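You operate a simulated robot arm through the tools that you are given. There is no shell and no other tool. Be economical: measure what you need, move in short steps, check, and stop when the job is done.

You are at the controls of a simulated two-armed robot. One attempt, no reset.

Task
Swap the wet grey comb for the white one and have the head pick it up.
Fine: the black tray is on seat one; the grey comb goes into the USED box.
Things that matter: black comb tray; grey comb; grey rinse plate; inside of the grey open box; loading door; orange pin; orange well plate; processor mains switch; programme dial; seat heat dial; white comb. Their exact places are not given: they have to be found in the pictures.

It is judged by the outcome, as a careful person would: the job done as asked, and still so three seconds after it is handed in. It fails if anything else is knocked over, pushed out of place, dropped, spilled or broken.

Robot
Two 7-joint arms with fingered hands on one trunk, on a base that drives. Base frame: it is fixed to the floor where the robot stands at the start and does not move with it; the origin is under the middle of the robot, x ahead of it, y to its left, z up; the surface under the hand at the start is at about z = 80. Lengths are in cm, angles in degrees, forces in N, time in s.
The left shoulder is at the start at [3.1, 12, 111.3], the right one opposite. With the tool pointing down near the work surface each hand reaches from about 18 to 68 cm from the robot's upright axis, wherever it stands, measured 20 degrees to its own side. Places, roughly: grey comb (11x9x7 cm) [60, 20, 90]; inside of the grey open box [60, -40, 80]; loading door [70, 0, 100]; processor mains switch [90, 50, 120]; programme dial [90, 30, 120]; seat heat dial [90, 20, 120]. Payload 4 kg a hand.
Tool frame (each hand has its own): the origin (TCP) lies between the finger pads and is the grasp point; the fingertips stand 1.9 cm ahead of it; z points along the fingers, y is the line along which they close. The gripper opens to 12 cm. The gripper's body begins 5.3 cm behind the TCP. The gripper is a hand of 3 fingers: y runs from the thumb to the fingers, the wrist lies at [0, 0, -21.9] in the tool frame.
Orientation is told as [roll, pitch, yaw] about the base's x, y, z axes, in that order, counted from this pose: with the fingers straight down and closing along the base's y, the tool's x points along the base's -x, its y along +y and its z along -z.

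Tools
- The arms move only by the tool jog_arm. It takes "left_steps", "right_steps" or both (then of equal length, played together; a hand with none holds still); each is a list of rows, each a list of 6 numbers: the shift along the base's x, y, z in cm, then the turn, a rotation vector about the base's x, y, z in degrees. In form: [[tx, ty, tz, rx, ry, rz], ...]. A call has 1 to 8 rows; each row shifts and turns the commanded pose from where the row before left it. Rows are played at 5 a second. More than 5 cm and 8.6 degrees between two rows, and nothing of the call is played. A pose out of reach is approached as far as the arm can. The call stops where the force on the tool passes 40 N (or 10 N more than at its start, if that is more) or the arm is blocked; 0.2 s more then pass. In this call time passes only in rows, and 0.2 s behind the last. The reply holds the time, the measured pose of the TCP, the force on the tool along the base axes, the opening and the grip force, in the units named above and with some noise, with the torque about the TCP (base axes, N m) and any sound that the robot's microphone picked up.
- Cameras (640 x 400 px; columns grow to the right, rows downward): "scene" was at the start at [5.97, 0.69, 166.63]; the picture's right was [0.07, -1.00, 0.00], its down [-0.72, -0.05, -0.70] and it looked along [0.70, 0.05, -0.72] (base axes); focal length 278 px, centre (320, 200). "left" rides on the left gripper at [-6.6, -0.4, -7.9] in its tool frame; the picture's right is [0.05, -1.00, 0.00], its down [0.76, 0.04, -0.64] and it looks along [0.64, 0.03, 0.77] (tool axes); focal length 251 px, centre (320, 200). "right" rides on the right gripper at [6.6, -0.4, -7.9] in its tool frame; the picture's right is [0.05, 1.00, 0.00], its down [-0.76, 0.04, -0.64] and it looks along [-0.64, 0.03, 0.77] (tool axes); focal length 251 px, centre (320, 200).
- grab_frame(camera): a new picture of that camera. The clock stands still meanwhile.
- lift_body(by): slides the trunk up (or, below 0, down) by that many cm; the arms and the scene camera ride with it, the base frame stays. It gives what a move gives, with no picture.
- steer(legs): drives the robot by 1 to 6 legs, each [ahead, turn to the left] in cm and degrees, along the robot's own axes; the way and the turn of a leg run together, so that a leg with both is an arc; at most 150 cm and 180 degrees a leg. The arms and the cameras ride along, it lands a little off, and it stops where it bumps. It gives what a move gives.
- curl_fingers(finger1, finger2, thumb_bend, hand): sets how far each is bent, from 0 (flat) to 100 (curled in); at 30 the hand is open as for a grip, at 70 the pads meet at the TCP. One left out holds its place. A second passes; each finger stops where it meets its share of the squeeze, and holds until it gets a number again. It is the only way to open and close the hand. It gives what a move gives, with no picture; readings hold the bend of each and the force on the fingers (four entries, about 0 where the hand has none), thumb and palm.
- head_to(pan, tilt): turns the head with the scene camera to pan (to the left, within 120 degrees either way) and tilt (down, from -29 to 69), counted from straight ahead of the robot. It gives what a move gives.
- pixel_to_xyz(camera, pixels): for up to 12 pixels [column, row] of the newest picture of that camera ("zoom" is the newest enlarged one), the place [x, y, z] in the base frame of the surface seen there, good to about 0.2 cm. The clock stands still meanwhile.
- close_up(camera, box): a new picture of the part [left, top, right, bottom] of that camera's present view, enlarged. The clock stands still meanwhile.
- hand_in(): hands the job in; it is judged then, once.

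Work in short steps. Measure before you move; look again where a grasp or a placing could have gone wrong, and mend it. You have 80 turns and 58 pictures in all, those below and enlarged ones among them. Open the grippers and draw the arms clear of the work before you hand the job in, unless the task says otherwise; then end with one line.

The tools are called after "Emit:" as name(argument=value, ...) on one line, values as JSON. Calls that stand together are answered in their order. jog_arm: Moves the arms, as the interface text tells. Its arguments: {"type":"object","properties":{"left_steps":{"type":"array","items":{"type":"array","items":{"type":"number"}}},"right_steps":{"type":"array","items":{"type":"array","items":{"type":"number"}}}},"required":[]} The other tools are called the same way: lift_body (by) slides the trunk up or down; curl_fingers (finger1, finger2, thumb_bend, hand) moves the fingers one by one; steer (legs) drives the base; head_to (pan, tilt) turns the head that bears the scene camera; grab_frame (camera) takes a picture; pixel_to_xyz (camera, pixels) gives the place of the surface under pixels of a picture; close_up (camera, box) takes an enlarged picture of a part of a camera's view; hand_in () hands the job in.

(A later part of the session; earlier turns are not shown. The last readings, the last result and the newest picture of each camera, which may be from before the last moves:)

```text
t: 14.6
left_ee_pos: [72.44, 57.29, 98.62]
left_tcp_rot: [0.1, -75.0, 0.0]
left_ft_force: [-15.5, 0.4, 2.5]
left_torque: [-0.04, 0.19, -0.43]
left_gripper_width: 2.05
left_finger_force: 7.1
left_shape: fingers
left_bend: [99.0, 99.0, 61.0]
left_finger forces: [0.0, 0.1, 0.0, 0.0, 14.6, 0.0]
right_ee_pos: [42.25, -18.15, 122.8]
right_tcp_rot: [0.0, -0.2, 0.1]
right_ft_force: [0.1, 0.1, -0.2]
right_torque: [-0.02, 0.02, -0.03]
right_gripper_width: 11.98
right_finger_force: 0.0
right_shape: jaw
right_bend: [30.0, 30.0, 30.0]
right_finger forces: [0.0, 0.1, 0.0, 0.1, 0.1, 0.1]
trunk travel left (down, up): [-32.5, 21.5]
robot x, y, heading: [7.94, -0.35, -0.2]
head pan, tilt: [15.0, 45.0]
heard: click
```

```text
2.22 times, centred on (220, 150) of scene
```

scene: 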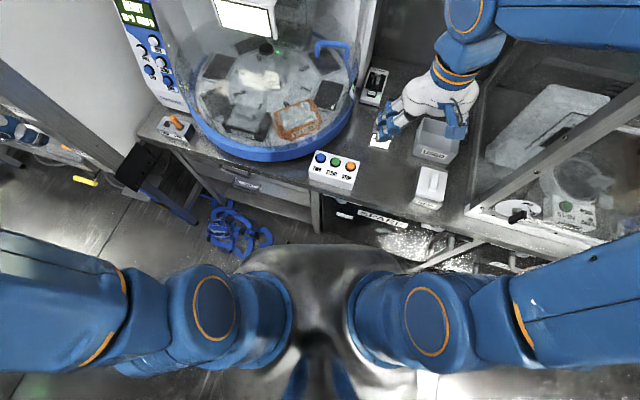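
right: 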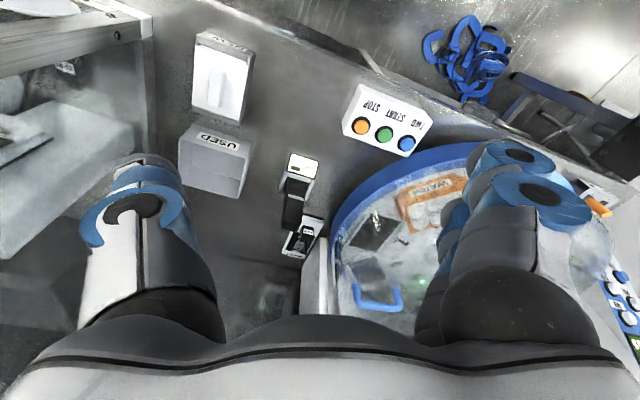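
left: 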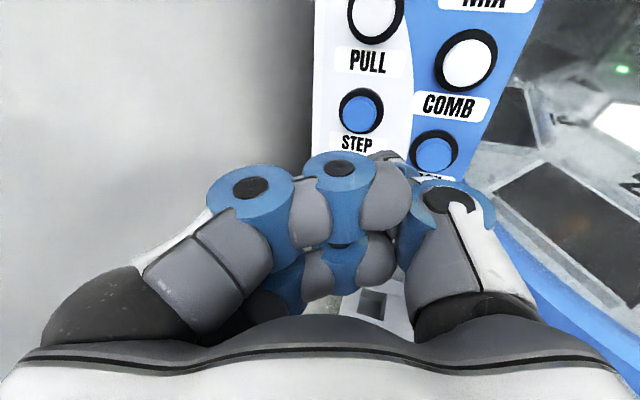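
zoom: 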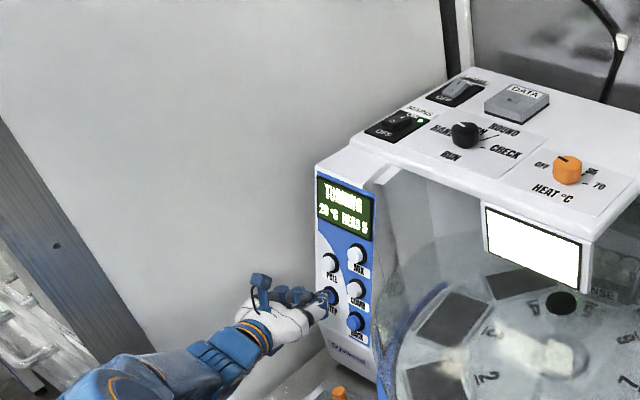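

A click was heard and the display reads TURNING. I back off 2.5 cm, let some time pass, and look.

Emit:
jog_arm(left_steps=[[-1.5, 0, 0, 0, 0, 0], [-1.5, 0, 0, 0, 0, 0], [0, 0, 0, 0, 0, 0], [0, 0, 0, 0, 0, 0], [0, 0, 0, 0, 0, 0], [0, 0, 0, 0, 0, 0], [0, 0, 0, 0, 0, 0], [0, 0, 0, 0, 0, 0]])

Emit:
jog_arm(left_steps=[[0, 0, 0, 0, 0, 0], [0, 0, 0, 0, 0, 0], [0, 0, 0, 0, 0, 0], [0, 0, 0, 0, 0, 0], [0, 0, 0, 0, 0, 0], [0, 0, 0, 0, 0, 0], [0, 0, 0, 0, 0, 0], [0, 0, 0, 0, 0, 0]])

Emit:
close_up(camera="scene", box=[200, 90, 480, 290])

```text
t: 16.4
left_ee_pos: [69.86, 57.25, 98.58]
left_tcp_rot: [-0.4, -75.0, 0.4]
left_ft_force: [0.3, 0.1, -0.2]
left_torque: [0.03, 0.01, -0.03]
left_gripper_width: 2.13
left_finger_force: 0.1
left_shape: fingers
left_bend: [99.0, 99.0, 60.0]
left_finger forces: [0.1, 0.0, 0.0, 0.1, 0.0, 0.0]
right_ee_pos: [42.48, -18.17, 122.79]
right_tcp_rot: [0.0, 0.0, 0.0]
right_ft_force: [0.6, -0.2, -0.2]
right_torque: [0.02, -0.02, 0.01]
right_gripper_width: 12.01
right_finger_force: 0.0
right_shape: jaw
right_bend: [30.0, 30.0, 30.0]
right_finger forces: [0.0, 0.1, 0.1, 0.0, 0.2, 0.0]
trunk travel left (down, up): [-32.5, 21.5]
robot x, y, heading: [8.0, -0.01, -0.0]
head pan, tilt: [15.0, 45.0]
```

```text
t: 18.2
left_ee_pos: [69.77, 57.19, 98.53]
left_tcp_rot: [-0.4, -75.0, 0.4]
left_ft_force: [0.6, 0.4, -0.4]
left_torque: [0.01, -0.01, -0.02]
left_gripper_width: 2.14
left_finger_force: 0.0
left_shape: fingers
left_bend: [100.0, 100.0, 60.0]
left_finger forces: [0.0, 0.0, 0.0, 0.0, 0.0, 0.0]
right_ee_pos: [42.4, -18.2, 122.84]
right_tcp_rot: [0.1, -0.1, 0.1]
right_ft_force: [-0.3, 0.4, 0.3]
right_torque: [0.01, 0.01, -0.01]
right_gripper_width: 12.01
right_finger_force: 0.1
right_shape: jaw
right_bend: [30.0, 30.0, 30.0]
right_finger forces: [0.0, 0.1, 0.1, 0.0, 0.0, 0.1]
trunk travel left (down, up): [-32.5, 21.5]
robot x, y, heading: [8.12, -0.02, -0.0]
head pan, tilt: [15.0, 45.0]
```

```text
2.00 times, centred on (340, 190) of scene
```

zoom: 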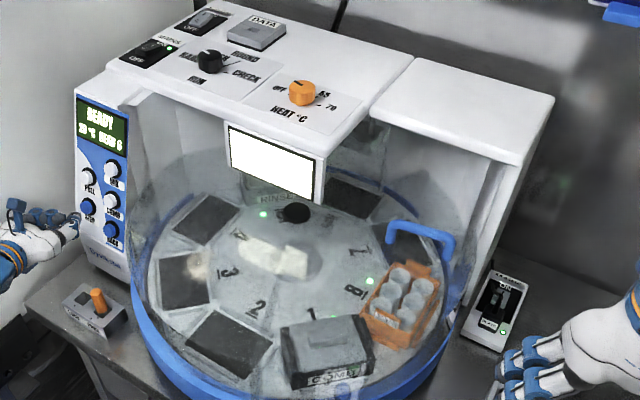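

The display now reads READY HEAD 6 and the comb tray has moved under the door, at zoom (330,345). Next, the right hand will grip the handle bar with jaws across it: I half-close the fingers and yaw the hand +90° while approaching.

Emit:
curl_fingers(hand="right", finger1=45, finger2=45, thumb_bend=45)

Emit:
jog_arm(right_steps=[[2.4, 1.4, 0, 0, 0, 8.4], [2.4, 1.4, 0, 0, 0, 8.4], [2.4, 1.4, 0, 0, 0, 8.4], [2.4, 1.4, 0, 0, 0, 8.4], [2.4, 1.4, 0, 0, 0, 8.4], [2.4, 1.4, 0, 0, 0, 8.4], [2.4, 1.4, 0, 0, 0, 8.4], [2.4, 1.4, 0, 0, 0, 8.4]])

Emit:
jog_arm(right_steps=[[0, 1, 0, 0, 0, 8.4], [0, 1, 0, 0, 0, 8.4], [0, 1, 0, 0, 0, 6], [1, 0, 0, 0, -8.4, 0], [1, 0, 0, 0, -8.4, 0], [1, 0, 0, 0, -8.4, 0]])

Emit:
grab_frame(camera="scene")

Emit:
pixel_to_xyz(camera="scene", pixels=[[395, 205], [405, 203], [415, 207], [425, 210], [393, 218], [426, 222], [340, 180], [365, 150], [385, 135], [345, 262], [360, 260], [350, 275]])

```text
t: 19.2
left_ee_pos: [69.78, 57.19, 98.56]
left_tcp_rot: [-0.4, -75.0, 0.5]
left_ft_force: [-0.3, -0.4, 0.5]
left_torque: [0.01, 0.01, 0.0]
left_gripper_width: 2.15
left_finger_force: 0.1
left_shape: fingers
left_bend: [100.0, 100.0, 60.0]
left_finger forces: [0.0, 0.1, 0.0, 0.0, 0.1, 0.0]
right_ee_pos: [42.38, -18.13, 122.85]
right_tcp_rot: [0.0, 0.0, 0.1]
right_ft_force: [0.5, -0.2, 0.2]
right_torque: [-0.02, 0.01, 0.01]
right_gripper_width: 8.47
right_finger_force: 0.2
right_shape: fingers
right_bend: [45.0, 45.0, 45.0]
right_finger forces: [0.0, 0.1, 0.0, 0.0, 0.0, 0.0]
trunk travel left (down, up): [-32.5, 21.5]
robot x, y, heading: [8.18, 0.09, 0.0]
head pan, tilt: [15.0, 45.0]
```

```text
t: 21.0
left_ee_pos: [69.92, 57.2, 98.43]
left_tcp_rot: [-0.5, -74.9, 0.5]
left_ft_force: [0.5, 0.1, 0.4]
left_torque: [0.0, -0.01, 0.0]
left_gripper_width: 2.17
left_finger_force: 0.0
left_shape: fingers
left_bend: [100.0, 100.0, 60.0]
left_finger forces: [0.1, 0.1, 0.0, 0.0, 0.1, 0.0]
right_ee_pos: [61.77, -6.96, 122.64]
right_tcp_rot: [0.1, 0.1, 67.3]
right_ft_force: [1.0, -0.7, -1.4]
right_torque: [0.0, 0.02, 0.01]
right_gripper_width: 8.42
right_finger_force: 0.0
right_shape: fingers
right_bend: [45.0, 45.0, 45.0]
right_finger forces: [0.0, 0.0, 0.0, 0.0, 0.0, 0.0]
trunk travel left (down, up): [-32.5, 21.5]
robot x, y, heading: [7.81, -0.04, -0.2]
head pan, tilt: [15.0, 45.0]
```

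```text
t: 22.4
left_ee_pos: [69.81, 57.09, 98.6]
left_tcp_rot: [-0.5, -75.0, 0.5]
left_ft_force: [-0.2, -0.4, 0.3]
left_torque: [-0.03, 0.01, -0.01]
left_gripper_width: 2.18
left_finger_force: 0.1
left_shape: fingers
left_bend: [100.0, 100.0, 60.0]
left_finger forces: [0.1, 0.0, 0.0, 0.1, 0.1, 0.0]
right_ee_pos: [64.6, -3.87, 122.88]
right_tcp_rot: [-25.3, 0.0, 90.1]
right_ft_force: [0.9, -0.6, 0.0]
right_torque: [-0.04, -0.01, 0.03]
right_gripper_width: 8.41
right_finger_force: 0.2
right_shape: fingers
right_bend: [45.0, 45.0, 45.0]
right_finger forces: [0.0, 0.1, 0.0, 0.0, 0.0, 0.0]
trunk travel left (down, up): [-32.5, 21.5]
robot x, y, heading: [7.84, 0.34, -0.1]
head pan, tilt: [15.0, 45.0]
```

```text
24 pictures are left
```

scene: 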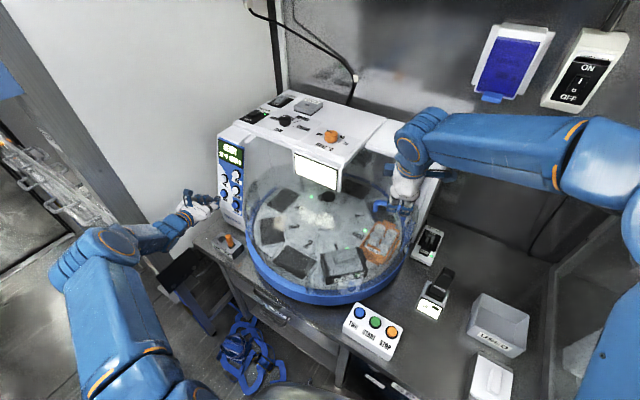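

```text
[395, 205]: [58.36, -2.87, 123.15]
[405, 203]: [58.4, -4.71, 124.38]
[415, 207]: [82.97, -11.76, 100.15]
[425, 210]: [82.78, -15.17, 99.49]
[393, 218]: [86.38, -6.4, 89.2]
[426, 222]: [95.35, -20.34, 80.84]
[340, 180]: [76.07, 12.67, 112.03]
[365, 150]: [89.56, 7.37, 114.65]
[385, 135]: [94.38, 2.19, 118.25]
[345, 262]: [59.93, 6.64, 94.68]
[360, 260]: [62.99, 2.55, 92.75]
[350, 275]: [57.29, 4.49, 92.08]
```

The handle should be at x≈75.6, y −3.7. I reduce the tilt to about 12° (so the near fingers clear the door top), and go to a standoff above the handle, then check with the right camera.

Emit:
jog_arm(right_steps=[[3, 0, -2, 0, 6.5, 0], [3, 0, -2, 0, 6.5, 0], [2.5, 0, -3, 0, 0, 0], [1, 0, -3, 0, 0, 0]])

Emit:
grab_frame(camera="right")

```text
t: 23.4
left_ee_pos: [69.81, 57.16, 98.55]
left_tcp_rot: [-0.4, -74.8, 0.4]
left_ft_force: [0.9, 1.3, -0.2]
left_torque: [0.01, 0.0, -0.02]
left_gripper_width: 2.17
left_finger_force: 0.1
left_shape: fingers
left_bend: [100.0, 100.0, 59.0]
left_finger forces: [0.1, 0.0, 0.1, 0.0, 0.1, 0.0]
right_ee_pos: [74.15, -3.72, 112.69]
right_tcp_rot: [-12.1, 0.1, 90.0]
right_ft_force: [0.4, 0.6, -0.4]
right_torque: [-0.01, -0.03, 0.0]
right_gripper_width: 8.43
right_finger_force: 0.1
right_shape: fingers
right_bend: [45.0, 45.0, 45.0]
right_finger forces: [0.0, 0.0, 0.0, 0.0, 0.1, 0.0]
trunk travel left (down, up): [-32.5, 21.5]
robot x, y, heading: [7.96, 0.04, 0.0]
head pan, tilt: [15.0, 45.0]
```

```text
23 pictures are left
```

right: 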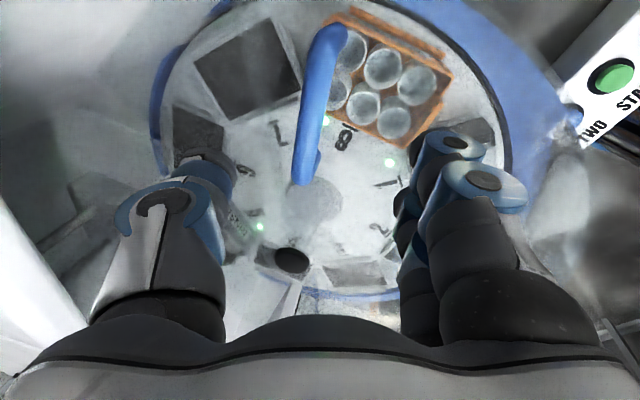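

The bar lies between thumb (left) and fingers (right). I measure it.

Emit:
pixel_to_xyz(camera="right", pixels=[[322, 40], [318, 70], [312, 110], [308, 140], [305, 170], [320, 160]])

```text
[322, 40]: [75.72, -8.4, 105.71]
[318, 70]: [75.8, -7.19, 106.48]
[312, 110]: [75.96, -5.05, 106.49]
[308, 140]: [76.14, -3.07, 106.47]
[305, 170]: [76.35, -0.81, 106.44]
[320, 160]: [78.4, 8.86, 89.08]
```

The bar's top is at z 106.5, centre [76.0,−4.2]. I lower the TCP to z≈105.6 around it and close.

Emit:
jog_arm(right_steps=[[0.6, -0.1, -2.4, 0, 0, 0], [0.6, -0.1, -2.4, 0, 0, 0], [0.5, -0.1, -2.2, 0, 0, 0]])

Emit:
curl_fingers(hand="right", finger1=68, finger2=68, thumb_bend=68)

```text
t: 24.2
left_ee_pos: [69.83, 57.21, 98.47]
left_tcp_rot: [-0.4, -74.9, 0.4]
left_ft_force: [0.7, 0.2, -0.3]
left_torque: [0.0, 0.03, -0.01]
left_gripper_width: 2.17
left_finger_force: 0.0
left_shape: fingers
left_bend: [100.0, 100.0, 59.0]
left_finger forces: [0.1, 0.0, 0.1, 0.0, 0.0, 0.0]
right_ee_pos: [75.88, -4.21, 105.74]
right_tcp_rot: [-12.2, 0.0, 90.1]
right_ft_force: [0.1, -0.1, -0.3]
right_torque: [-0.03, 0.0, 0.01]
right_gripper_width: 8.41
right_finger_force: 0.1
right_shape: fingers
right_bend: [45.0, 45.0, 45.0]
right_finger forces: [0.0, 0.1, 0.1, 0.1, 0.0, 0.0]
trunk travel left (down, up): [-32.5, 21.5]
robot x, y, heading: [8.3, -0.37, 0.1]
head pan, tilt: [15.0, 45.0]
```

```text
t: 25.2
left_ee_pos: [69.83, 57.14, 98.61]
left_tcp_rot: [-0.5, -74.9, 0.4]
left_ft_force: [0.2, 1.2, 0.6]
left_torque: [0.03, 0.02, 0.0]
left_gripper_width: 2.16
left_finger_force: 0.1
left_shape: fingers
left_bend: [100.0, 100.0, 59.0]
left_finger forces: [0.0, 0.1, 0.0, 0.0, 0.0, 0.1]
right_ee_pos: [75.86, -4.24, 105.78]
right_tcp_rot: [-12.1, 0.1, 90.1]
right_ft_force: [1.2, 0.2, -2.2]
right_torque: [0.03, 0.04, -0.07]
right_gripper_width: 2.22
right_finger_force: 3.9
right_shape: fingers
right_bend: [66.0, 68.0, 65.0]
right_finger forces: [3.1, 0.3, 0.0, 0.0, 4.4, 0.0]
trunk travel left (down, up): [-32.5, 21.5]
robot x, y, heading: [8.2, -0.19, -0.1]
head pan, tilt: [15.0, 45.0]
```

The bar is gripped. I try drawing the handle toward the robot (clockwise about ≈[78.5,15]) with two small rows.

Emit:
jog_arm(right_steps=[[-1, 0.1, 0, 0, 0, -3], [-1, 0.2, 0, 0, 0, -3]])

```text
t: 25.8
left_ee_pos: [69.77, 57.29, 98.51]
left_tcp_rot: [-0.4, -75.0, 0.4]
left_ft_force: [0.2, 0.1, 0.3]
left_torque: [-0.04, -0.01, -0.02]
left_gripper_width: 2.18
left_finger_force: 0.1
left_shape: fingers
left_bend: [100.0, 100.0, 59.0]
left_finger forces: [0.0, 0.2, 0.0, 0.1, 0.0, 0.1]
right_ee_pos: [73.76, -3.86, 105.74]
right_tcp_rot: [-12.1, 0.1, 84.1]
right_ft_force: [-0.2, 1.6, -1.1]
right_torque: [0.01, 0.02, -0.04]
right_gripper_width: 2.16
right_finger_force: 4.1
right_shape: fingers
right_bend: [66.0, 68.0, 65.0]
right_finger forces: [3.5, 0.4, 0.0, 0.0, 3.8, 0.1]
trunk travel left (down, up): [-32.5, 21.5]
robot x, y, heading: [8.1, -0.06, 0.2]
head pan, tilt: [15.0, 45.0]
```

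It slides freely. I follow the arc about [78,14.1] with radius 18.45, 8° per row, yaw following.

Emit:
jog_arm(right_steps=[[-2.37, 0.74, 0, 0, 0, -7.7], [-2.33, 1.08, 0, 0, 0, -8], [-2.16, 1.41, 0, 0, 0, -8], [-1.95, 1.68, 0, 0, 0, -8], [-1.68, 1.95, 0, 0, 0, -8]])

```text
t: 27.0
left_ee_pos: [69.71, 57.15, 98.62]
left_tcp_rot: [-0.4, -75.0, 0.5]
left_ft_force: [0.1, 0.7, 0.4]
left_torque: [-0.02, 0.0, -0.01]
left_gripper_width: 2.17
left_finger_force: 0.2
left_shape: fingers
left_bend: [100.0, 100.0, 59.0]
left_finger forces: [0.1, 0.0, 0.0, 0.1, 0.1, 0.0]
right_ee_pos: [63.11, 2.83, 105.64]
right_tcp_rot: [-12.3, 0.1, 44.3]
right_ft_force: [-1.4, -2.6, -1.8]
right_torque: [0.01, 0.0, -0.03]
right_gripper_width: 2.13
right_finger_force: 3.3
right_shape: fingers
right_bend: [67.0, 67.0, 65.0]
right_finger forces: [2.1, 1.3, 0.0, 0.0, 3.9, 0.1]
trunk travel left (down, up): [-32.5, 21.5]
robot x, y, heading: [8.39, 0.17, 0.1]
head pan, tilt: [15.0, 45.0]
```

Still light forces. I continue the arc up to where it stops or until about 169°.

Emit:
jog_arm(right_steps=[[-1.41, 2.16, 0, 0, 0, -8], [-1.08, 2.33, 0, 0, 0, -8], [-0.76, 2.46, 0, 0, 0, -8], [-0.4, 2.54, 0, 0, 0, -8], [-0.05, 2.58, 0, 0, 0, -8], [0.32, 2.55, 0, 0, 0, -8]])

Emit:
grab_frame(camera="scene")

```text
t: 28.4
left_ee_pos: [69.76, 57.16, 98.59]
left_tcp_rot: [-0.6, -75.0, 0.4]
left_ft_force: [0.0, 0.8, 0.3]
left_torque: [-0.04, -0.01, -0.03]
left_gripper_width: 2.2
left_finger_force: 0.1
left_shape: fingers
left_bend: [100.0, 100.0, 59.0]
left_finger forces: [0.0, 0.1, 0.1, 0.0, 0.0, 0.1]
right_ee_pos: [59.82, 17.56, 105.77]
right_tcp_rot: [-12.3, 0.1, -3.6]
right_ft_force: [-4.7, 0.4, -2.2]
right_torque: [0.0, 0.02, 0.02]
right_gripper_width: 2.01
right_finger_force: 3.5
right_shape: fingers
right_bend: [67.0, 67.0, 66.0]
right_finger forces: [1.5, 2.4, 0.0, 0.0, 3.6, 0.0]
trunk travel left (down, up): [-32.5, 21.5]
robot x, y, heading: [7.87, 0.17, -0.1]
head pan, tilt: [15.0, 45.0]
```

```text
22 pictures are left
```

scene: 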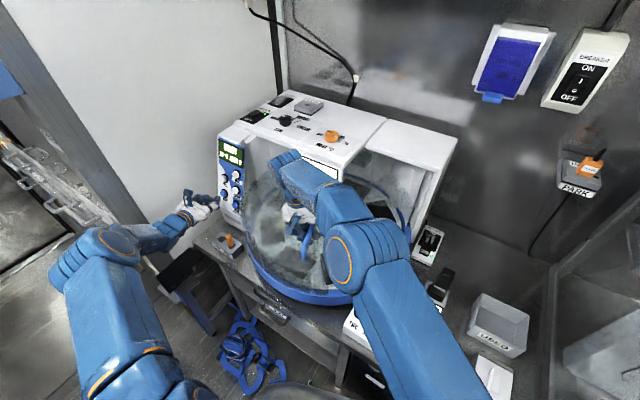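

No stop yet; I go two rows further for clearance, then open the hand and lift off straight up.

Emit:
jog_arm(right_steps=[[0.67, 2.49, 0, 0, 0, -8], [1.0, 2.37, 0, 0, 0, -8]])

Emit:
curl_fingers(hand="right", finger1=45, finger2=45, thumb_bend=45)

Emit:
jog_arm(right_steps=[[-0.5, 0, 3, 0, 0, 0], [-1, 0, 4, 0, 0, 0], [-2, -3, 3, 0, 0, 0], [-3, -4, 0, 0, 0, 0], [-3, -4, 0, 0, 4, 0], [-3, -4, 0, 0, 8, 0]])

Emit:
jog_arm(right_steps=[[-3, -4, 0, 0, 0, 8.5], [-3, -4, 0, 0, 0, 8.5], [-1, -4, 0, 0, 0, 3], [0, -4, 0, 0, 0, 0], [0, -4, 0, 0, 0, 0]])

Emit:
grab_frame(camera="scene")

```text
t: 29.0
left_ee_pos: [69.89, 57.18, 98.5]
left_tcp_rot: [-0.3, -74.8, 0.3]
left_ft_force: [-1.2, -0.1, 0.0]
left_torque: [0.01, 0.0, 0.0]
left_gripper_width: 2.19
left_finger_force: 0.1
left_shape: fingers
left_bend: [100.0, 100.0, 59.0]
left_finger forces: [0.0, 0.1, 0.0, 0.0, 0.1, 0.0]
right_ee_pos: [58.34, 20.2, 105.95]
right_tcp_rot: [-12.1, 0.0, -19.1]
right_ft_force: [4.4, -1.8, -6.3]
right_torque: [0.05, -0.03, 0.13]
right_gripper_width: 1.98
right_finger_force: 4.7
right_shape: fingers
right_bend: [67.0, 65.0, 65.0]
right_finger forces: [0.7, 4.0, 0.0, 0.0, 5.1, 0.0]
right hand out of reach, approached as far as the arm can: row 1, 2
trunk travel left (down, up): [-32.5, 21.5]
robot x, y, heading: [8.03, 0.03, 0.0]
head pan, tilt: [15.0, 45.0]
```

```text
t: 30.0
left_ee_pos: [69.8, 57.16, 98.56]
left_tcp_rot: [-0.4, -75.0, 0.4]
left_ft_force: [-0.4, 0.5, -0.6]
left_torque: [-0.01, 0.01, 0.0]
left_gripper_width: 2.18
left_finger_force: 0.0
left_shape: fingers
left_bend: [100.0, 100.0, 59.0]
left_finger forces: [0.0, 0.1, 0.0, 0.0, 0.1, 0.1]
right_ee_pos: [58.27, 20.23, 106.1]
right_tcp_rot: [-12.2, 0.0, -18.9]
right_ft_force: [-0.4, 0.5, 0.9]
right_torque: [0.03, -0.02, -0.03]
right_gripper_width: 8.36
right_finger_force: 0.0
right_shape: fingers
right_bend: [45.0, 45.0, 45.0]
right_finger forces: [0.0, 0.0, 0.0, 0.0, 0.1, 0.0]
trunk travel left (down, up): [-32.5, 21.5]
robot x, y, heading: [8.0, -0.24, 0.0]
head pan, tilt: [15.0, 45.0]
```

```text
t: 31.4
left_ee_pos: [69.72, 57.18, 98.65]
left_tcp_rot: [-0.1, -75.1, 0.1]
left_ft_force: [-0.1, -0.6, 0.2]
left_torque: [0.01, 0.01, 0.03]
left_gripper_width: 2.17
left_finger_force: 0.0
left_shape: fingers
left_bend: [100.0, 100.0, 59.0]
left_finger forces: [0.0, 0.0, 0.0, 0.1, 0.0, 0.0]
right_ee_pos: [45.64, 5.11, 116.16]
right_tcp_rot: [-16.1, 11.4, -19.9]
right_ft_force: [-0.3, 0.5, 0.1]
right_torque: [0.03, -0.01, -0.02]
right_gripper_width: 8.34
right_finger_force: 0.1
right_shape: fingers
right_bend: [45.0, 45.0, 45.0]
right_finger forces: [0.0, 0.0, 0.0, 0.0, 0.0, 0.1]
trunk travel left (down, up): [-32.5, 21.5]
robot x, y, heading: [7.91, -0.17, 0.0]
head pan, tilt: [15.0, 45.0]
```

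```text
t: 32.6
left_ee_pos: [69.77, 57.16, 98.59]
left_tcp_rot: [-0.3, -75.1, 0.2]
left_ft_force: [0.1, 0.3, 0.6]
left_torque: [0.01, 0.01, -0.02]
left_gripper_width: 2.2
left_finger_force: 0.0
left_shape: fingers
left_bend: [100.0, 100.0, 59.0]
left_finger forces: [0.1, 0.0, 0.0, 0.0, 0.0, 0.0]
right_ee_pos: [38.73, -14.68, 116.1]
right_tcp_rot: [-16.3, 11.3, 0.0]
right_ft_force: [0.6, 0.7, 1.0]
right_torque: [0.02, 0.02, 0.03]
right_gripper_width: 8.36
right_finger_force: 0.0
right_shape: fingers
right_bend: [45.0, 45.0, 45.0]
right_finger forces: [0.0, 0.0, 0.0, 0.0, 0.0, 0.0]
trunk travel left (down, up): [-32.5, 21.5]
robot x, y, heading: [7.6, -0.01, -0.0]
head pan, tilt: [15.0, 45.0]
```

```text
21 pictures are left
```

scene: 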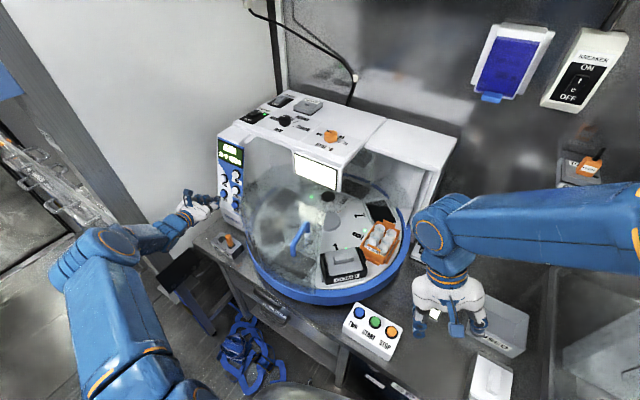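

The door is open; the comb tray and orange plate are uncovered. I level the right hand, and look closely at the comb and the boxes.

Emit:
jog_arm(right_steps=[[0, 0, 0, 5.5, -3.8, 0], [0, 0, 0, 5.5, -3.8, 0], [0, 0, 0, 5.5, -3.8, 0]])

Emit:
close_up(camera="scene", box=[290, 200, 410, 310])

Emit:
pixel_to_xyz(camera="zoom", pixels=[[240, 190], [285, 175], [300, 215], [200, 215], [265, 220], [255, 195], [170, 200], [320, 200], [190, 280], [300, 260], [270, 160], [170, 170]])

```text
t: 33.4
left_ee_pos: [69.73, 57.15, 98.82]
left_tcp_rot: [-0.2, -74.9, 0.3]
left_ft_force: [-0.2, -0.6, -0.1]
left_torque: [0.01, 0.0, 0.01]
left_gripper_width: 2.24
left_finger_force: 0.1
left_shape: fingers
left_bend: [100.0, 100.0, 59.0]
left_finger forces: [0.1, 0.1, 0.1, 0.0, 0.1, 0.0]
right_ee_pos: [38.78, -14.78, 116.13]
right_tcp_rot: [0.2, -0.5, 1.6]
right_ft_force: [0.4, 0.3, -0.1]
right_torque: [-0.01, -0.02, 0.01]
right_gripper_width: 8.35
right_finger_force: 0.0
right_shape: fingers
right_bend: [45.0, 45.0, 45.0]
right_finger forces: [0.1, 0.0, 0.1, 0.0, 0.0, 0.0]
trunk travel left (down, up): [-32.5, 21.5]
robot x, y, heading: [8.02, -0.29, -0.3]
head pan, tilt: [15.0, 45.0]
```

```text
3.64 times, centred on (350, 255) of scene
```

zoom: 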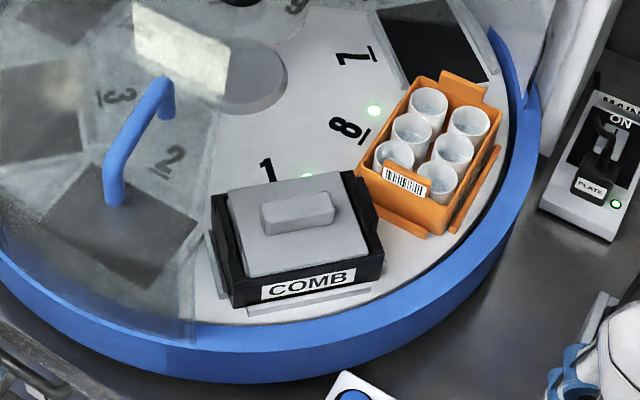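

```text
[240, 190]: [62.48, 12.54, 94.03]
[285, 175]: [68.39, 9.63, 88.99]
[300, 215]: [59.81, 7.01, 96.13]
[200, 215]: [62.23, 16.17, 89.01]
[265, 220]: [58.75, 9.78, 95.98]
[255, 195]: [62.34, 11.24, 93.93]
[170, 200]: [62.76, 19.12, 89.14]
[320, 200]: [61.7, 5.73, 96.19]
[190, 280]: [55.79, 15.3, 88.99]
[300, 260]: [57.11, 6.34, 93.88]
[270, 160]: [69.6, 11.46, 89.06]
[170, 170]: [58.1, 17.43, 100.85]
```

The knob's top is at z 96.1 near [60.3,7.3], its long axis tangential (~112°), plate top z 94. I bring the right hand over it with yaw ≈−67° so that the jaws close across the knob's short side, staying high.

Emit:
jog_arm(right_steps=[[2.7, 2.7, -0.5, 0, 0, -8.6], [2.7, 2.7, -0.5, 0, 0, -8.6], [2.7, 2.7, -0.5, 0, 0, -8.6], [2.7, 2.7, -0.5, 0, 0, -8.6], [2.7, 2.7, -0.5, 0, 0, -8.6], [2.7, 2.7, -0.5, 0, 0, -8.6], [2.7, 2.7, -0.5, 0, 0, -8.6], [2.5, 2.7, -0.5, 0, 0, -8.6]])

Emit:
grab_frame(camera="right")

```text
t: 35.2
left_ee_pos: [69.84, 57.26, 98.56]
left_tcp_rot: [-0.5, -74.9, 0.6]
left_ft_force: [0.3, 0.4, -0.6]
left_torque: [-0.05, -0.01, 0.01]
left_gripper_width: 2.22
left_finger_force: 0.1
left_shape: fingers
left_bend: [100.0, 100.0, 59.0]
left_finger forces: [0.0, 0.1, 0.0, 0.0, 0.0, 0.0]
right_ee_pos: [60.18, 7.09, 112.08]
right_tcp_rot: [0.0, -0.5, -67.5]
right_ft_force: [0.6, 0.6, 0.3]
right_torque: [0.04, -0.02, 0.01]
right_gripper_width: 8.37
right_finger_force: 0.1
right_shape: fingers
right_bend: [45.0, 45.0, 45.0]
right_finger forces: [0.1, 0.0, 0.0, 0.1, 0.1, 0.0]
trunk travel left (down, up): [-32.5, 21.5]
robot x, y, heading: [8.38, -0.17, 0.3]
head pan, tilt: [15.0, 45.0]
```

```text
19 pictures are left
```

right: 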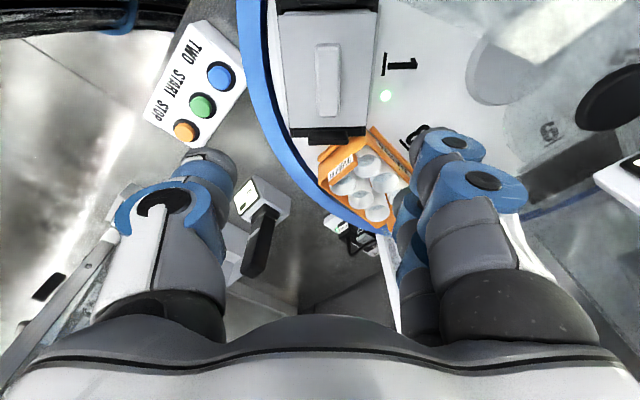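

The knob is at (328,80), aligned with the jaws' plane. I measure its outline.

Emit:
pixel_to_xyz(camera="right", pixels=[[327, 50], [328, 80], [328, 110], [318, 80], [338, 80], [290, 70], [365, 70], [300, 125], [360, 135], [330, 20]])

```text
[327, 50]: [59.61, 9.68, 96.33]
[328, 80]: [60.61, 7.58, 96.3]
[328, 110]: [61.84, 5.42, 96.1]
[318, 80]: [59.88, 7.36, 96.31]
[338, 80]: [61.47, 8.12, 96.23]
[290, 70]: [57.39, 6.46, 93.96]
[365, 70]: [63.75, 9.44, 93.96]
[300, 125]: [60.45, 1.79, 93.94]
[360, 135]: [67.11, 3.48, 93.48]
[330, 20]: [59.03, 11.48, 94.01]
```

The knob's centre is [60.7,7.6,96.3]. I descend to TCP z≈96.4 and close.

Emit:
jog_arm(right_steps=[[0.5, 0.4, -4, 0, 0, 0], [0, 0, -4, 0, 0, 0], [0, 0, -4, 0, 0, 0], [0, 0, -2.5, 0, 0, 0], [0, 0, -1.1, 0, 0, 0]])

Emit:
curl_fingers(hand="right", finger1=72, finger2=72, thumb_bend=72)

```text
t: 36.4
left_ee_pos: [69.77, 57.16, 98.57]
left_tcp_rot: [-0.3, -75.0, 0.4]
left_ft_force: [0.0, -0.6, -0.5]
left_torque: [0.0, -0.01, -0.02]
left_gripper_width: 2.2
left_finger_force: 0.2
left_shape: fingers
left_bend: [100.0, 100.0, 59.0]
left_finger forces: [0.0, 0.0, 0.2, 0.0, 0.0, 0.0]
right_ee_pos: [60.59, 7.27, 96.4]
right_tcp_rot: [0.1, -0.4, -67.2]
right_ft_force: [0.8, 0.5, 0.8]
right_torque: [0.0, -0.02, -0.01]
right_gripper_width: 8.38
right_finger_force: 0.4
right_shape: fingers
right_bend: [45.0, 45.0, 45.0]
right_finger forces: [0.0, 0.7, 0.1, 0.1, 0.1, 0.0]
trunk travel left (down, up): [-32.5, 21.5]
robot x, y, heading: [7.9, -0.29, -0.2]
head pan, tilt: [15.0, 45.0]
```

```text
t: 37.4
left_ee_pos: [69.75, 57.16, 98.64]
left_tcp_rot: [-0.4, -75.1, 0.4]
left_ft_force: [0.4, 0.1, -0.7]
left_torque: [0.02, 0.01, -0.02]
left_gripper_width: 2.18
left_finger_force: 0.1
left_shape: fingers
left_bend: [100.0, 100.0, 59.0]
left_finger forces: [0.0, 0.0, 0.1, 0.0, 0.0, 0.0]
right_ee_pos: [60.55, 7.28, 96.39]
right_tcp_rot: [0.2, -0.4, -67.2]
right_ft_force: [0.2, -0.2, 3.0]
right_torque: [-0.05, 0.14, 0.03]
right_gripper_width: 4.22
right_finger_force: 22.9
right_shape: fingers
right_bend: [63.0, 62.0, 56.0]
right_finger forces: [10.8, 14.4, 0.1, 0.2, 21.2, 0.1]
trunk travel left (down, up): [-32.5, 21.5]
robot x, y, heading: [8.09, 0.13, 0.2]
head pan, tilt: [15.0, 45.0]
```

Gripped at 23 N. I lift straight up 5 cm and check with a picture.

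Emit:
jog_arm(right_steps=[[0, 0, 1.5, 0, 0, 0], [0, 0, 2, 0, 0, 0], [0, 0, 3, 0, 0, 0], [0, 0, 3, 0, 0, 0]])

Emit:
grab_frame(camera="scene")

```text
t: 38.4
left_ee_pos: [69.83, 57.29, 98.61]
left_tcp_rot: [-0.4, -75.0, 0.2]
left_ft_force: [0.0, 0.1, 0.2]
left_torque: [-0.01, -0.01, -0.04]
left_gripper_width: 2.2
left_finger_force: 0.0
left_shape: fingers
left_bend: [100.0, 100.0, 59.0]
left_finger forces: [0.0, 0.0, 0.0, 0.1, 0.1, 0.0]
right_ee_pos: [60.44, 7.44, 106.0]
right_tcp_rot: [0.1, -0.4, -67.2]
right_ft_force: [-0.7, 0.4, -1.1]
right_torque: [0.0, 0.01, 0.01]
right_gripper_width: 4.21
right_finger_force: 22.8
right_shape: fingers
right_bend: [63.0, 62.0, 56.0]
right_finger forces: [11.2, 13.4, 0.0, 0.0, 21.4, 0.0]
trunk travel left (down, up): [-32.5, 21.5]
robot x, y, heading: [7.85, 0.06, -0.1]
head pan, tilt: [15.0, 45.0]
```

```text
18 pictures are left
```

scene: 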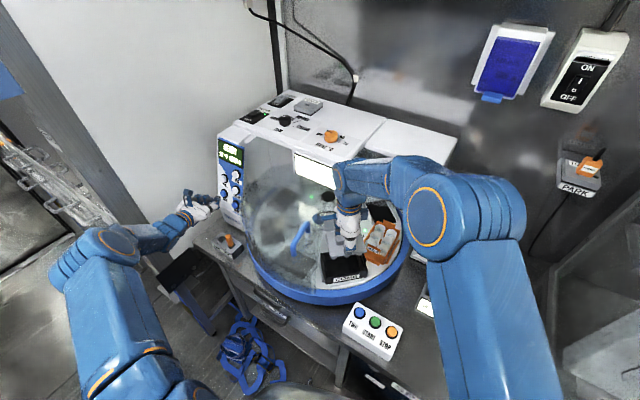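

The comb is out of the tray (tray stays). I raise a bit, draw back to x≈52 and travel toward the USED box, then look at the boxes.

Emit:
jog_arm(right_steps=[[-1, -0.5, 4, 0, 0, 0], [-4, -1, 1, 0, 0, 0], [-3, -3, 0, 0, 0, 0], [0, -5, 0, 0, 0, 0], [0, -5, 0, 0, 0, 0], [0, -5, 0, 0, 0, 0], [0, -5, 0, 0, 0, 0]])

Emit:
head_to(pan=-30, tilt=55)

Emit:
grab_frame(camera="scene")

```text
t: 40.0
left_ee_pos: [69.73, 57.12, 98.62]
left_tcp_rot: [-0.1, -75.0, 0.0]
left_ft_force: [-0.9, 0.2, -0.1]
left_torque: [0.0, 0.02, -0.02]
left_gripper_width: 2.2
left_finger_force: 0.1
left_shape: fingers
left_bend: [100.0, 100.0, 59.0]
left_finger forces: [0.0, 0.0, 0.0, 0.0, 0.0, 0.0]
right_ee_pos: [52.59, -17.36, 110.97]
right_tcp_rot: [0.2, -0.3, -67.2]
right_ft_force: [1.1, -0.2, -1.7]
right_torque: [0.0, 0.0, 0.02]
right_gripper_width: 4.17
right_finger_force: 23.2
right_shape: fingers
right_bend: [63.0, 62.0, 56.0]
right_finger forces: [11.6, 13.4, 0.0, 0.1, 21.2, 0.0]
trunk travel left (down, up): [-32.5, 21.5]
robot x, y, heading: [7.82, -0.05, 0.2]
head pan, tilt: [15.0, 45.0]
```

```text
t: 41.1
left_ee_pos: [69.81, 57.27, 98.58]
left_tcp_rot: [-0.4, -75.0, 0.4]
left_ft_force: [0.0, -0.2, 0.1]
left_torque: [0.02, -0.03, -0.01]
left_gripper_width: 2.16
left_finger_force: 0.0
left_shape: fingers
left_bend: [100.0, 100.0, 59.0]
left_finger forces: [0.0, 0.0, 0.0, 0.0, 0.0, 0.0]
right_ee_pos: [52.61, -17.28, 110.87]
right_tcp_rot: [0.1, -0.4, -67.2]
right_ft_force: [0.3, -0.6, -0.7]
right_torque: [-0.02, 0.0, -0.01]
right_gripper_width: 4.19
right_finger_force: 23.4
right_shape: fingers
right_bend: [63.0, 62.0, 56.0]
right_finger forces: [11.6, 13.4, 0.1, 0.0, 21.2, 0.1]
trunk travel left (down, up): [-32.5, 21.5]
robot x, y, heading: [8.54, 0.07, 0.0]
head pan, tilt: [-30.0, 55.0]
```

```text
17 pictures are left
```

scene: 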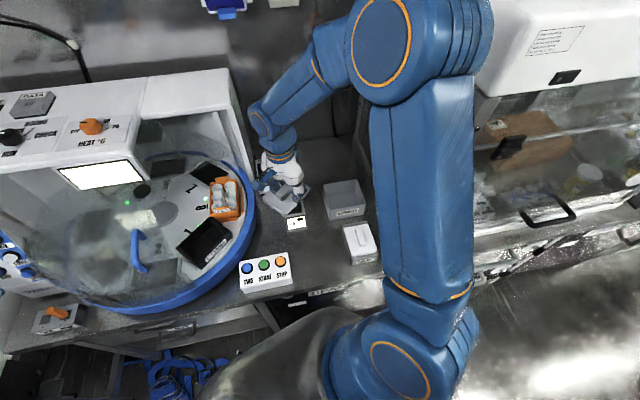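

Both boxes are visible at (345,198) and (360,243). I enlarge and measure their corners.

Emit:
close_up(camera="scene", box=[300, 165, 400, 275])

Emit:
pixel_to_xyz(camera="scene", pixels=[[324, 184], [358, 180], [328, 213], [366, 208], [345, 197], [343, 230], [370, 225], [352, 263], [379, 256], [361, 240], [357, 228], [366, 248]])

```text
3.64 times, centred on (350, 220) of scene
```

zoom: 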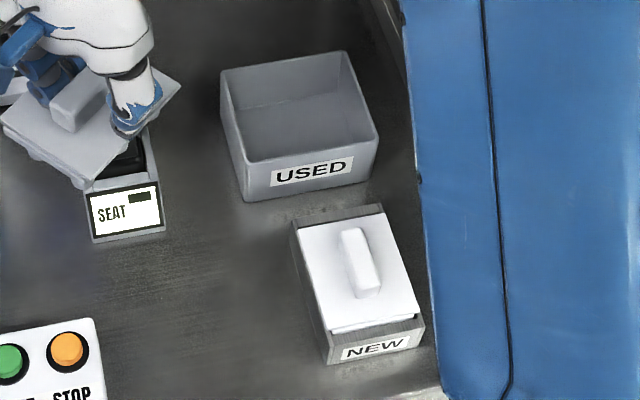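

```text
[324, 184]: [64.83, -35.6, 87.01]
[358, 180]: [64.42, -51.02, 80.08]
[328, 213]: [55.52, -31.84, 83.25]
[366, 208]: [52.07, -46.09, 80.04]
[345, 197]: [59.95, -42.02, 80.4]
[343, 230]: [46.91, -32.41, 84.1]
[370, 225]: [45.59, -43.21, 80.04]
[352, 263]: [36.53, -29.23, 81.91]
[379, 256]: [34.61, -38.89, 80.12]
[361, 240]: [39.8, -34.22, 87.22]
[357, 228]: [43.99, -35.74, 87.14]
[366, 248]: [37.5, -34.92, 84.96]
```

I measure the zoom's rim corners of USED and the white comb's outline and knob.

Emit:
pixel_to_xyz(camera="zoom", pixels=[[224, 75], [344, 54], [249, 163], [375, 142], [300, 110], [353, 235], [360, 262], [368, 290], [302, 232], [372, 218], [333, 325], [410, 310]])

Emit:
pixel_to_xyz(camera="zoom", pixels=[[235, 90], [330, 60], [260, 155], [365, 130], [345, 262], [375, 258], [298, 225], [380, 207], [330, 340], [420, 320], [90, 110], [160, 90]])

```text
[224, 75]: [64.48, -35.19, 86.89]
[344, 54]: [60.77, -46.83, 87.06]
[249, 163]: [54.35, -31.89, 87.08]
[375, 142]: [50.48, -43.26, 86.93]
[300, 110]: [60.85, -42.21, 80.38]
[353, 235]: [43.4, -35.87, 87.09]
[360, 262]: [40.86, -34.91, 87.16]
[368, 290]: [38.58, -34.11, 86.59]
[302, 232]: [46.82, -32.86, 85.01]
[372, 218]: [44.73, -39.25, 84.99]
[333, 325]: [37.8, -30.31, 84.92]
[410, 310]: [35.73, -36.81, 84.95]
```

```text
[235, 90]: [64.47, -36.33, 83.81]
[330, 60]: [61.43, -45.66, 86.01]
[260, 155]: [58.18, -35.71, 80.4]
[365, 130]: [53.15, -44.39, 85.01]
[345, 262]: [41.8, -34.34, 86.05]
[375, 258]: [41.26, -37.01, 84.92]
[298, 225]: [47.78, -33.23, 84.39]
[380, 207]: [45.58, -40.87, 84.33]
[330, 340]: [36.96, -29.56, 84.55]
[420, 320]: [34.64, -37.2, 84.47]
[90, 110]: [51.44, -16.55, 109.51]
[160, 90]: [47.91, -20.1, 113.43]
```

USED's rim is 12.2 cm along angle ≈72.5° and 10.7 cm across, centre [57.5,−39.3], rim z 87, floor 80.4. The comb (~10×7.3) must have its knob axis at 72.5°, so I turn −40° to yaw −107.5 while moving above the box.

Emit:
jog_arm(right_steps=[[1, -4.4, 0, 0, 0, -8], [1, -4.4, 0, 0, 0, -8], [1, -4.4, 0, 0, 0, -8], [1, -4.4, 0, 0, 0, -8], [1, -4.4, 0, 0, 0, -8.2]])

Emit:
grab_frame(camera="right")

```text
t: 42.3
left_ee_pos: [69.72, 57.19, 98.67]
left_tcp_rot: [-0.2, -74.9, 0.2]
left_ft_force: [0.1, -0.4, -0.5]
left_torque: [-0.01, 0.02, -0.01]
left_gripper_width: 2.2
left_finger_force: 0.0
left_shape: fingers
left_bend: [100.0, 100.0, 59.0]
left_finger forces: [0.0, 0.0, 0.1, 0.1, 0.1, 0.1]
right_ee_pos: [57.63, -39.36, 110.89]
right_tcp_rot: [0.0, -0.3, -107.5]
right_ft_force: [1.0, -0.4, -0.2]
right_torque: [0.01, 0.01, -0.02]
right_gripper_width: 4.16
right_finger_force: 22.7
right_shape: fingers
right_bend: [63.0, 63.0, 56.0]
right_finger forces: [11.4, 13.0, 0.0, 0.0, 20.8, 0.0]
trunk travel left (down, up): [-32.5, 21.5]
robot x, y, heading: [7.66, -0.01, 0.0]
head pan, tilt: [-30.0, 55.0]
```

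```text
15 pictures are left
```

right: 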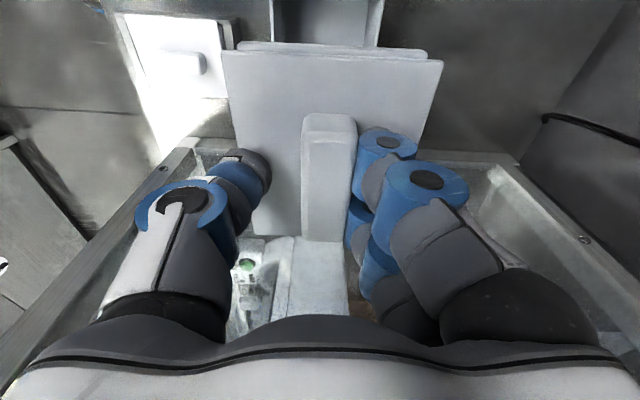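

I measure the held comb's plate to centre it over the box.

Emit:
pixel_to_xyz(camera="right", pixels=[[226, 57], [436, 66], [240, 120], [255, 225], [420, 140], [330, 120], [330, 220], [305, 150], [352, 150], [340, 235]])

```text
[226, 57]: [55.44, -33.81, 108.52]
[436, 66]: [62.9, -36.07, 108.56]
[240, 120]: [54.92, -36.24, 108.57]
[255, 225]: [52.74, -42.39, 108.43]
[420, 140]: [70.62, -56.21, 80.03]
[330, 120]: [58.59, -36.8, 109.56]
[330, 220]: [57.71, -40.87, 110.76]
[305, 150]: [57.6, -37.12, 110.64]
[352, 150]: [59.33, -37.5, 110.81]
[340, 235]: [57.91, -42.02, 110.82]
```

The comb's centre is about [57.8,−39.6] at 73°, well matched. I shift by (−0.3,+0.3) and lower 20 cm, then in small steps to contact.

Emit:
jog_arm(right_steps=[[-0.3, 0.3, -4, 0, 0, 0], [0, 0, -4.5, 0, 0, 0], [0, 0, -4.5, 0, 0, 0], [0, 0, -3, 0, 0, 0], [0, 0, -2, 0, 0, 0], [0, 0, -2, 0, 0, 0]])

Emit:
jog_arm(right_steps=[[0, 0, -0.8, 0, 0, 0], [0, 0, -0.7, 0, 0, 0], [0, 0, -0.6, 0, 0, 0], [0, 0, -0.5, 0, 0, 0]])

```text
t: 43.7
left_ee_pos: [69.85, 57.02, 98.56]
left_tcp_rot: [-0.3, -74.9, 0.3]
left_ft_force: [-0.2, -0.3, 0.1]
left_torque: [-0.01, 0.0, -0.02]
left_gripper_width: 2.21
left_finger_force: 0.1
left_shape: fingers
left_bend: [100.0, 100.0, 59.0]
left_finger forces: [0.1, 0.0, 0.0, 0.0, 0.1, 0.1]
right_ee_pos: [57.46, -38.99, 90.92]
right_tcp_rot: [0.2, -0.4, -107.4]
right_ft_force: [1.1, 0.8, -0.2]
right_torque: [0.01, 0.0, 0.01]
right_gripper_width: 4.19
right_finger_force: 22.5
right_shape: fingers
right_bend: [63.0, 63.0, 56.0]
right_finger forces: [11.2, 13.0, 0.0, 0.0, 20.5, 0.1]
trunk travel left (down, up): [-32.5, 21.5]
robot x, y, heading: [8.54, -0.37, 0.2]
head pan, tilt: [-30.0, 55.0]
```

```text
t: 44.7
left_ee_pos: [69.84, 57.24, 98.66]
left_tcp_rot: [-0.2, -75.0, 0.3]
left_ft_force: [0.0, 0.0, 0.7]
left_torque: [0.02, 0.01, -0.02]
left_gripper_width: 2.2
left_finger_force: 0.0
left_shape: fingers
left_bend: [100.0, 100.0, 59.0]
left_finger forces: [0.1, 0.0, 0.1, 0.0, 0.0, 0.1]
right_ee_pos: [57.36, -38.89, 88.29]
right_tcp_rot: [0.0, -0.5, -107.5]
right_ft_force: [0.4, -0.4, 0.0]
right_torque: [-0.01, 0.02, 0.04]
right_gripper_width: 4.16
right_finger_force: 23.4
right_shape: fingers
right_bend: [63.0, 63.0, 56.0]
right_finger forces: [11.5, 13.1, 0.0, 0.0, 21.8, 0.0]
trunk travel left (down, up): [-32.5, 21.5]
robot x, y, heading: [8.0, -0.05, -0.1]
head pan, tilt: [-30.0, 55.0]
```

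No contact yet at TCP z 88.3; I continue with fine steps.

Emit:
jog_arm(right_steps=[[0, 0, -0.4, 0, 0, 0], [0, 0, -0.4, 0, 0, 0], [0, 0, -0.4, 0, 0, 0]])

```text
t: 45.5
left_ee_pos: [69.89, 57.12, 98.58]
left_tcp_rot: [-0.5, -75.0, 0.4]
left_ft_force: [0.0, 0.2, 0.0]
left_torque: [-0.02, -0.04, -0.04]
left_gripper_width: 2.2
left_finger_force: 0.1
left_shape: fingers
left_bend: [100.0, 100.0, 59.0]
left_finger forces: [0.1, 0.0, 0.0, 0.0, 0.0, 0.0]
right_ee_pos: [57.72, -38.99, 87.25]
right_tcp_rot: [0.5, -0.4, -107.4]
right_ft_force: [17.6, -6.7, 13.3]
right_torque: [0.21, 0.61, 0.02]
right_gripper_width: 4.15
right_finger_force: 40.5
right_shape: fingers
right_bend: [62.0, 62.0, 56.0]
right_finger forces: [15.5, 16.4, 0.1, 0.1, 50.2, 0.0]
trunk travel left (down, up): [-32.5, 21.5]
robot x, y, heading: [8.24, 0.18, 0.0]
head pan, tilt: [-30.0, 55.0]
```

The thumb touches the box's near rim (force +x). I rise 0.5 cm, then open only the two far fingers, so nothing presses outward on that rim.

Emit:
jog_arm(right_steps=[[0, 0, 0.3, 0, 0, 0], [0, 0, 0.2, 0, 0, 0]])

Emit:
curl_fingers(hand="right", finger1=55, finger2=55)

```text
t: 46.1
left_ee_pos: [69.97, 57.11, 98.5]
left_tcp_rot: [-0.1, -75.0, 0.3]
left_ft_force: [-1.0, -0.6, 0.0]
left_torque: [-0.02, 0.01, -0.04]
left_gripper_width: 2.2
left_finger_force: 0.0
left_shape: fingers
left_bend: [100.0, 100.0, 59.0]
left_finger forces: [0.0, 0.0, 0.0, 0.0, 0.0, 0.0]
right_ee_pos: [57.53, -38.89, 87.61]
right_tcp_rot: [0.2, -0.4, -107.5]
right_ft_force: [19.4, -5.0, -2.0]
right_torque: [-0.05, -0.1, -0.01]
right_gripper_width: 4.17
right_finger_force: 42.9
right_shape: fingers
right_bend: [62.0, 62.0, 56.0]
right_finger forces: [17.2, 17.4, 0.1, 0.0, 50.2, 0.0]
trunk travel left (down, up): [-32.5, 21.5]
robot x, y, heading: [8.29, 0.07, -0.4]
head pan, tilt: [-30.0, 55.0]
```

```text
t: 47.1
left_ee_pos: [69.79, 57.13, 98.57]
left_tcp_rot: [-0.3, -75.0, 0.4]
left_ft_force: [-0.2, 0.1, -0.1]
left_torque: [0.02, -0.04, 0.02]
left_gripper_width: 2.19
left_finger_force: 0.1
left_shape: fingers
left_bend: [100.0, 100.0, 59.0]
left_finger forces: [0.0, 0.0, 0.0, 0.1, 0.0, 0.1]
right_ee_pos: [57.27, -38.86, 87.63]
right_tcp_rot: [0.0, -0.4, -107.4]
right_ft_force: [0.1, 0.8, 0.1]
right_torque: [-0.04, 0.0, -0.01]
right_gripper_width: 3.21
right_finger_force: 0.1
right_shape: fingers
right_bend: [55.0, 55.0, 71.0]
right_finger forces: [0.1, 0.1, 0.0, 0.0, 0.4, 0.0]
trunk travel left (down, up): [-32.5, 21.5]
robot x, y, heading: [8.18, -0.27, 0.2]
head pan, tilt: [-30.0, 55.0]
```

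Released (forces ≈0). I open the far fingers slightly more and lift straight up, then check.

Emit:
curl_fingers(hand="right", finger1=52, finger2=52, thumb_bend=65)

Emit:
jog_arm(right_steps=[[0, 0, 1, 0, 0, 0], [0, 0, 2, 0, 0, 0], [0, 0, 4, 0, 0, 0], [0, 0, 5, 0, 0, 0], [-3, 0, 3, 0, 0, 8], [-3, 0, 0, 0, 0, 8], [-3, 0, 0, 0, 0, 8]])

Emit:
close_up(camera="scene", box=[280, 145, 420, 275])

```text
t: 48.1
left_ee_pos: [69.87, 57.16, 98.5]
left_tcp_rot: [-0.3, -74.9, 0.3]
left_ft_force: [0.0, 0.3, 0.4]
left_torque: [0.01, 0.01, 0.01]
left_gripper_width: 2.2
left_finger_force: 0.0
left_shape: fingers
left_bend: [100.0, 100.0, 59.0]
left_finger forces: [0.0, 0.1, 0.1, 0.1, 0.1, 0.1]
right_ee_pos: [57.33, -38.94, 87.68]
right_tcp_rot: [0.1, -0.4, -107.3]
right_ft_force: [0.6, 0.2, 0.4]
right_torque: [-0.02, 0.0, 0.02]
right_gripper_width: 4.32
right_finger_force: 0.1
right_shape: fingers
right_bend: [52.0, 52.0, 65.0]
right_finger forces: [0.0, 0.0, 0.1, 0.0, 0.1, 0.0]
trunk travel left (down, up): [-32.5, 21.5]
robot x, y, heading: [8.18, 0.12, 0.2]
head pan, tilt: [-30.0, 55.0]
```

```text
t: 49.7
left_ee_pos: [69.7, 57.23, 98.7]
left_tcp_rot: [-0.3, -75.0, 0.4]
left_ft_force: [-0.3, 0.0, 0.3]
left_torque: [0.02, 0.0, 0.02]
left_gripper_width: 2.2
left_finger_force: 0.1
left_shape: fingers
left_bend: [100.0, 100.0, 59.0]
left_finger forces: [0.0, 0.0, 0.0, 0.1, 0.1, 0.1]
right_ee_pos: [48.17, -39.02, 102.75]
right_tcp_rot: [0.0, -0.4, -83.3]
right_ft_force: [0.1, -0.1, 0.5]
right_torque: [-0.06, -0.01, -0.02]
right_gripper_width: 4.36
right_finger_force: 0.0
right_shape: fingers
right_bend: [52.0, 52.0, 65.0]
right_finger forces: [0.1, 0.0, 0.1, 0.0, 0.0, 0.0]
trunk travel left (down, up): [-32.5, 21.5]
robot x, y, heading: [8.35, -0.19, 0.1]
head pan, tilt: [-30.0, 55.0]
```

```text
3.08 times, centred on (350, 210) of scene
```

zoom: 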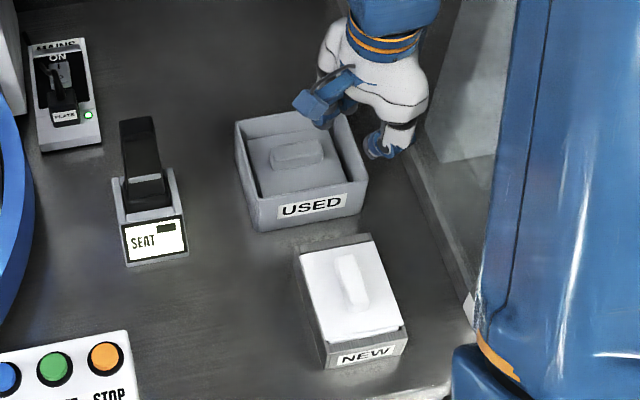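

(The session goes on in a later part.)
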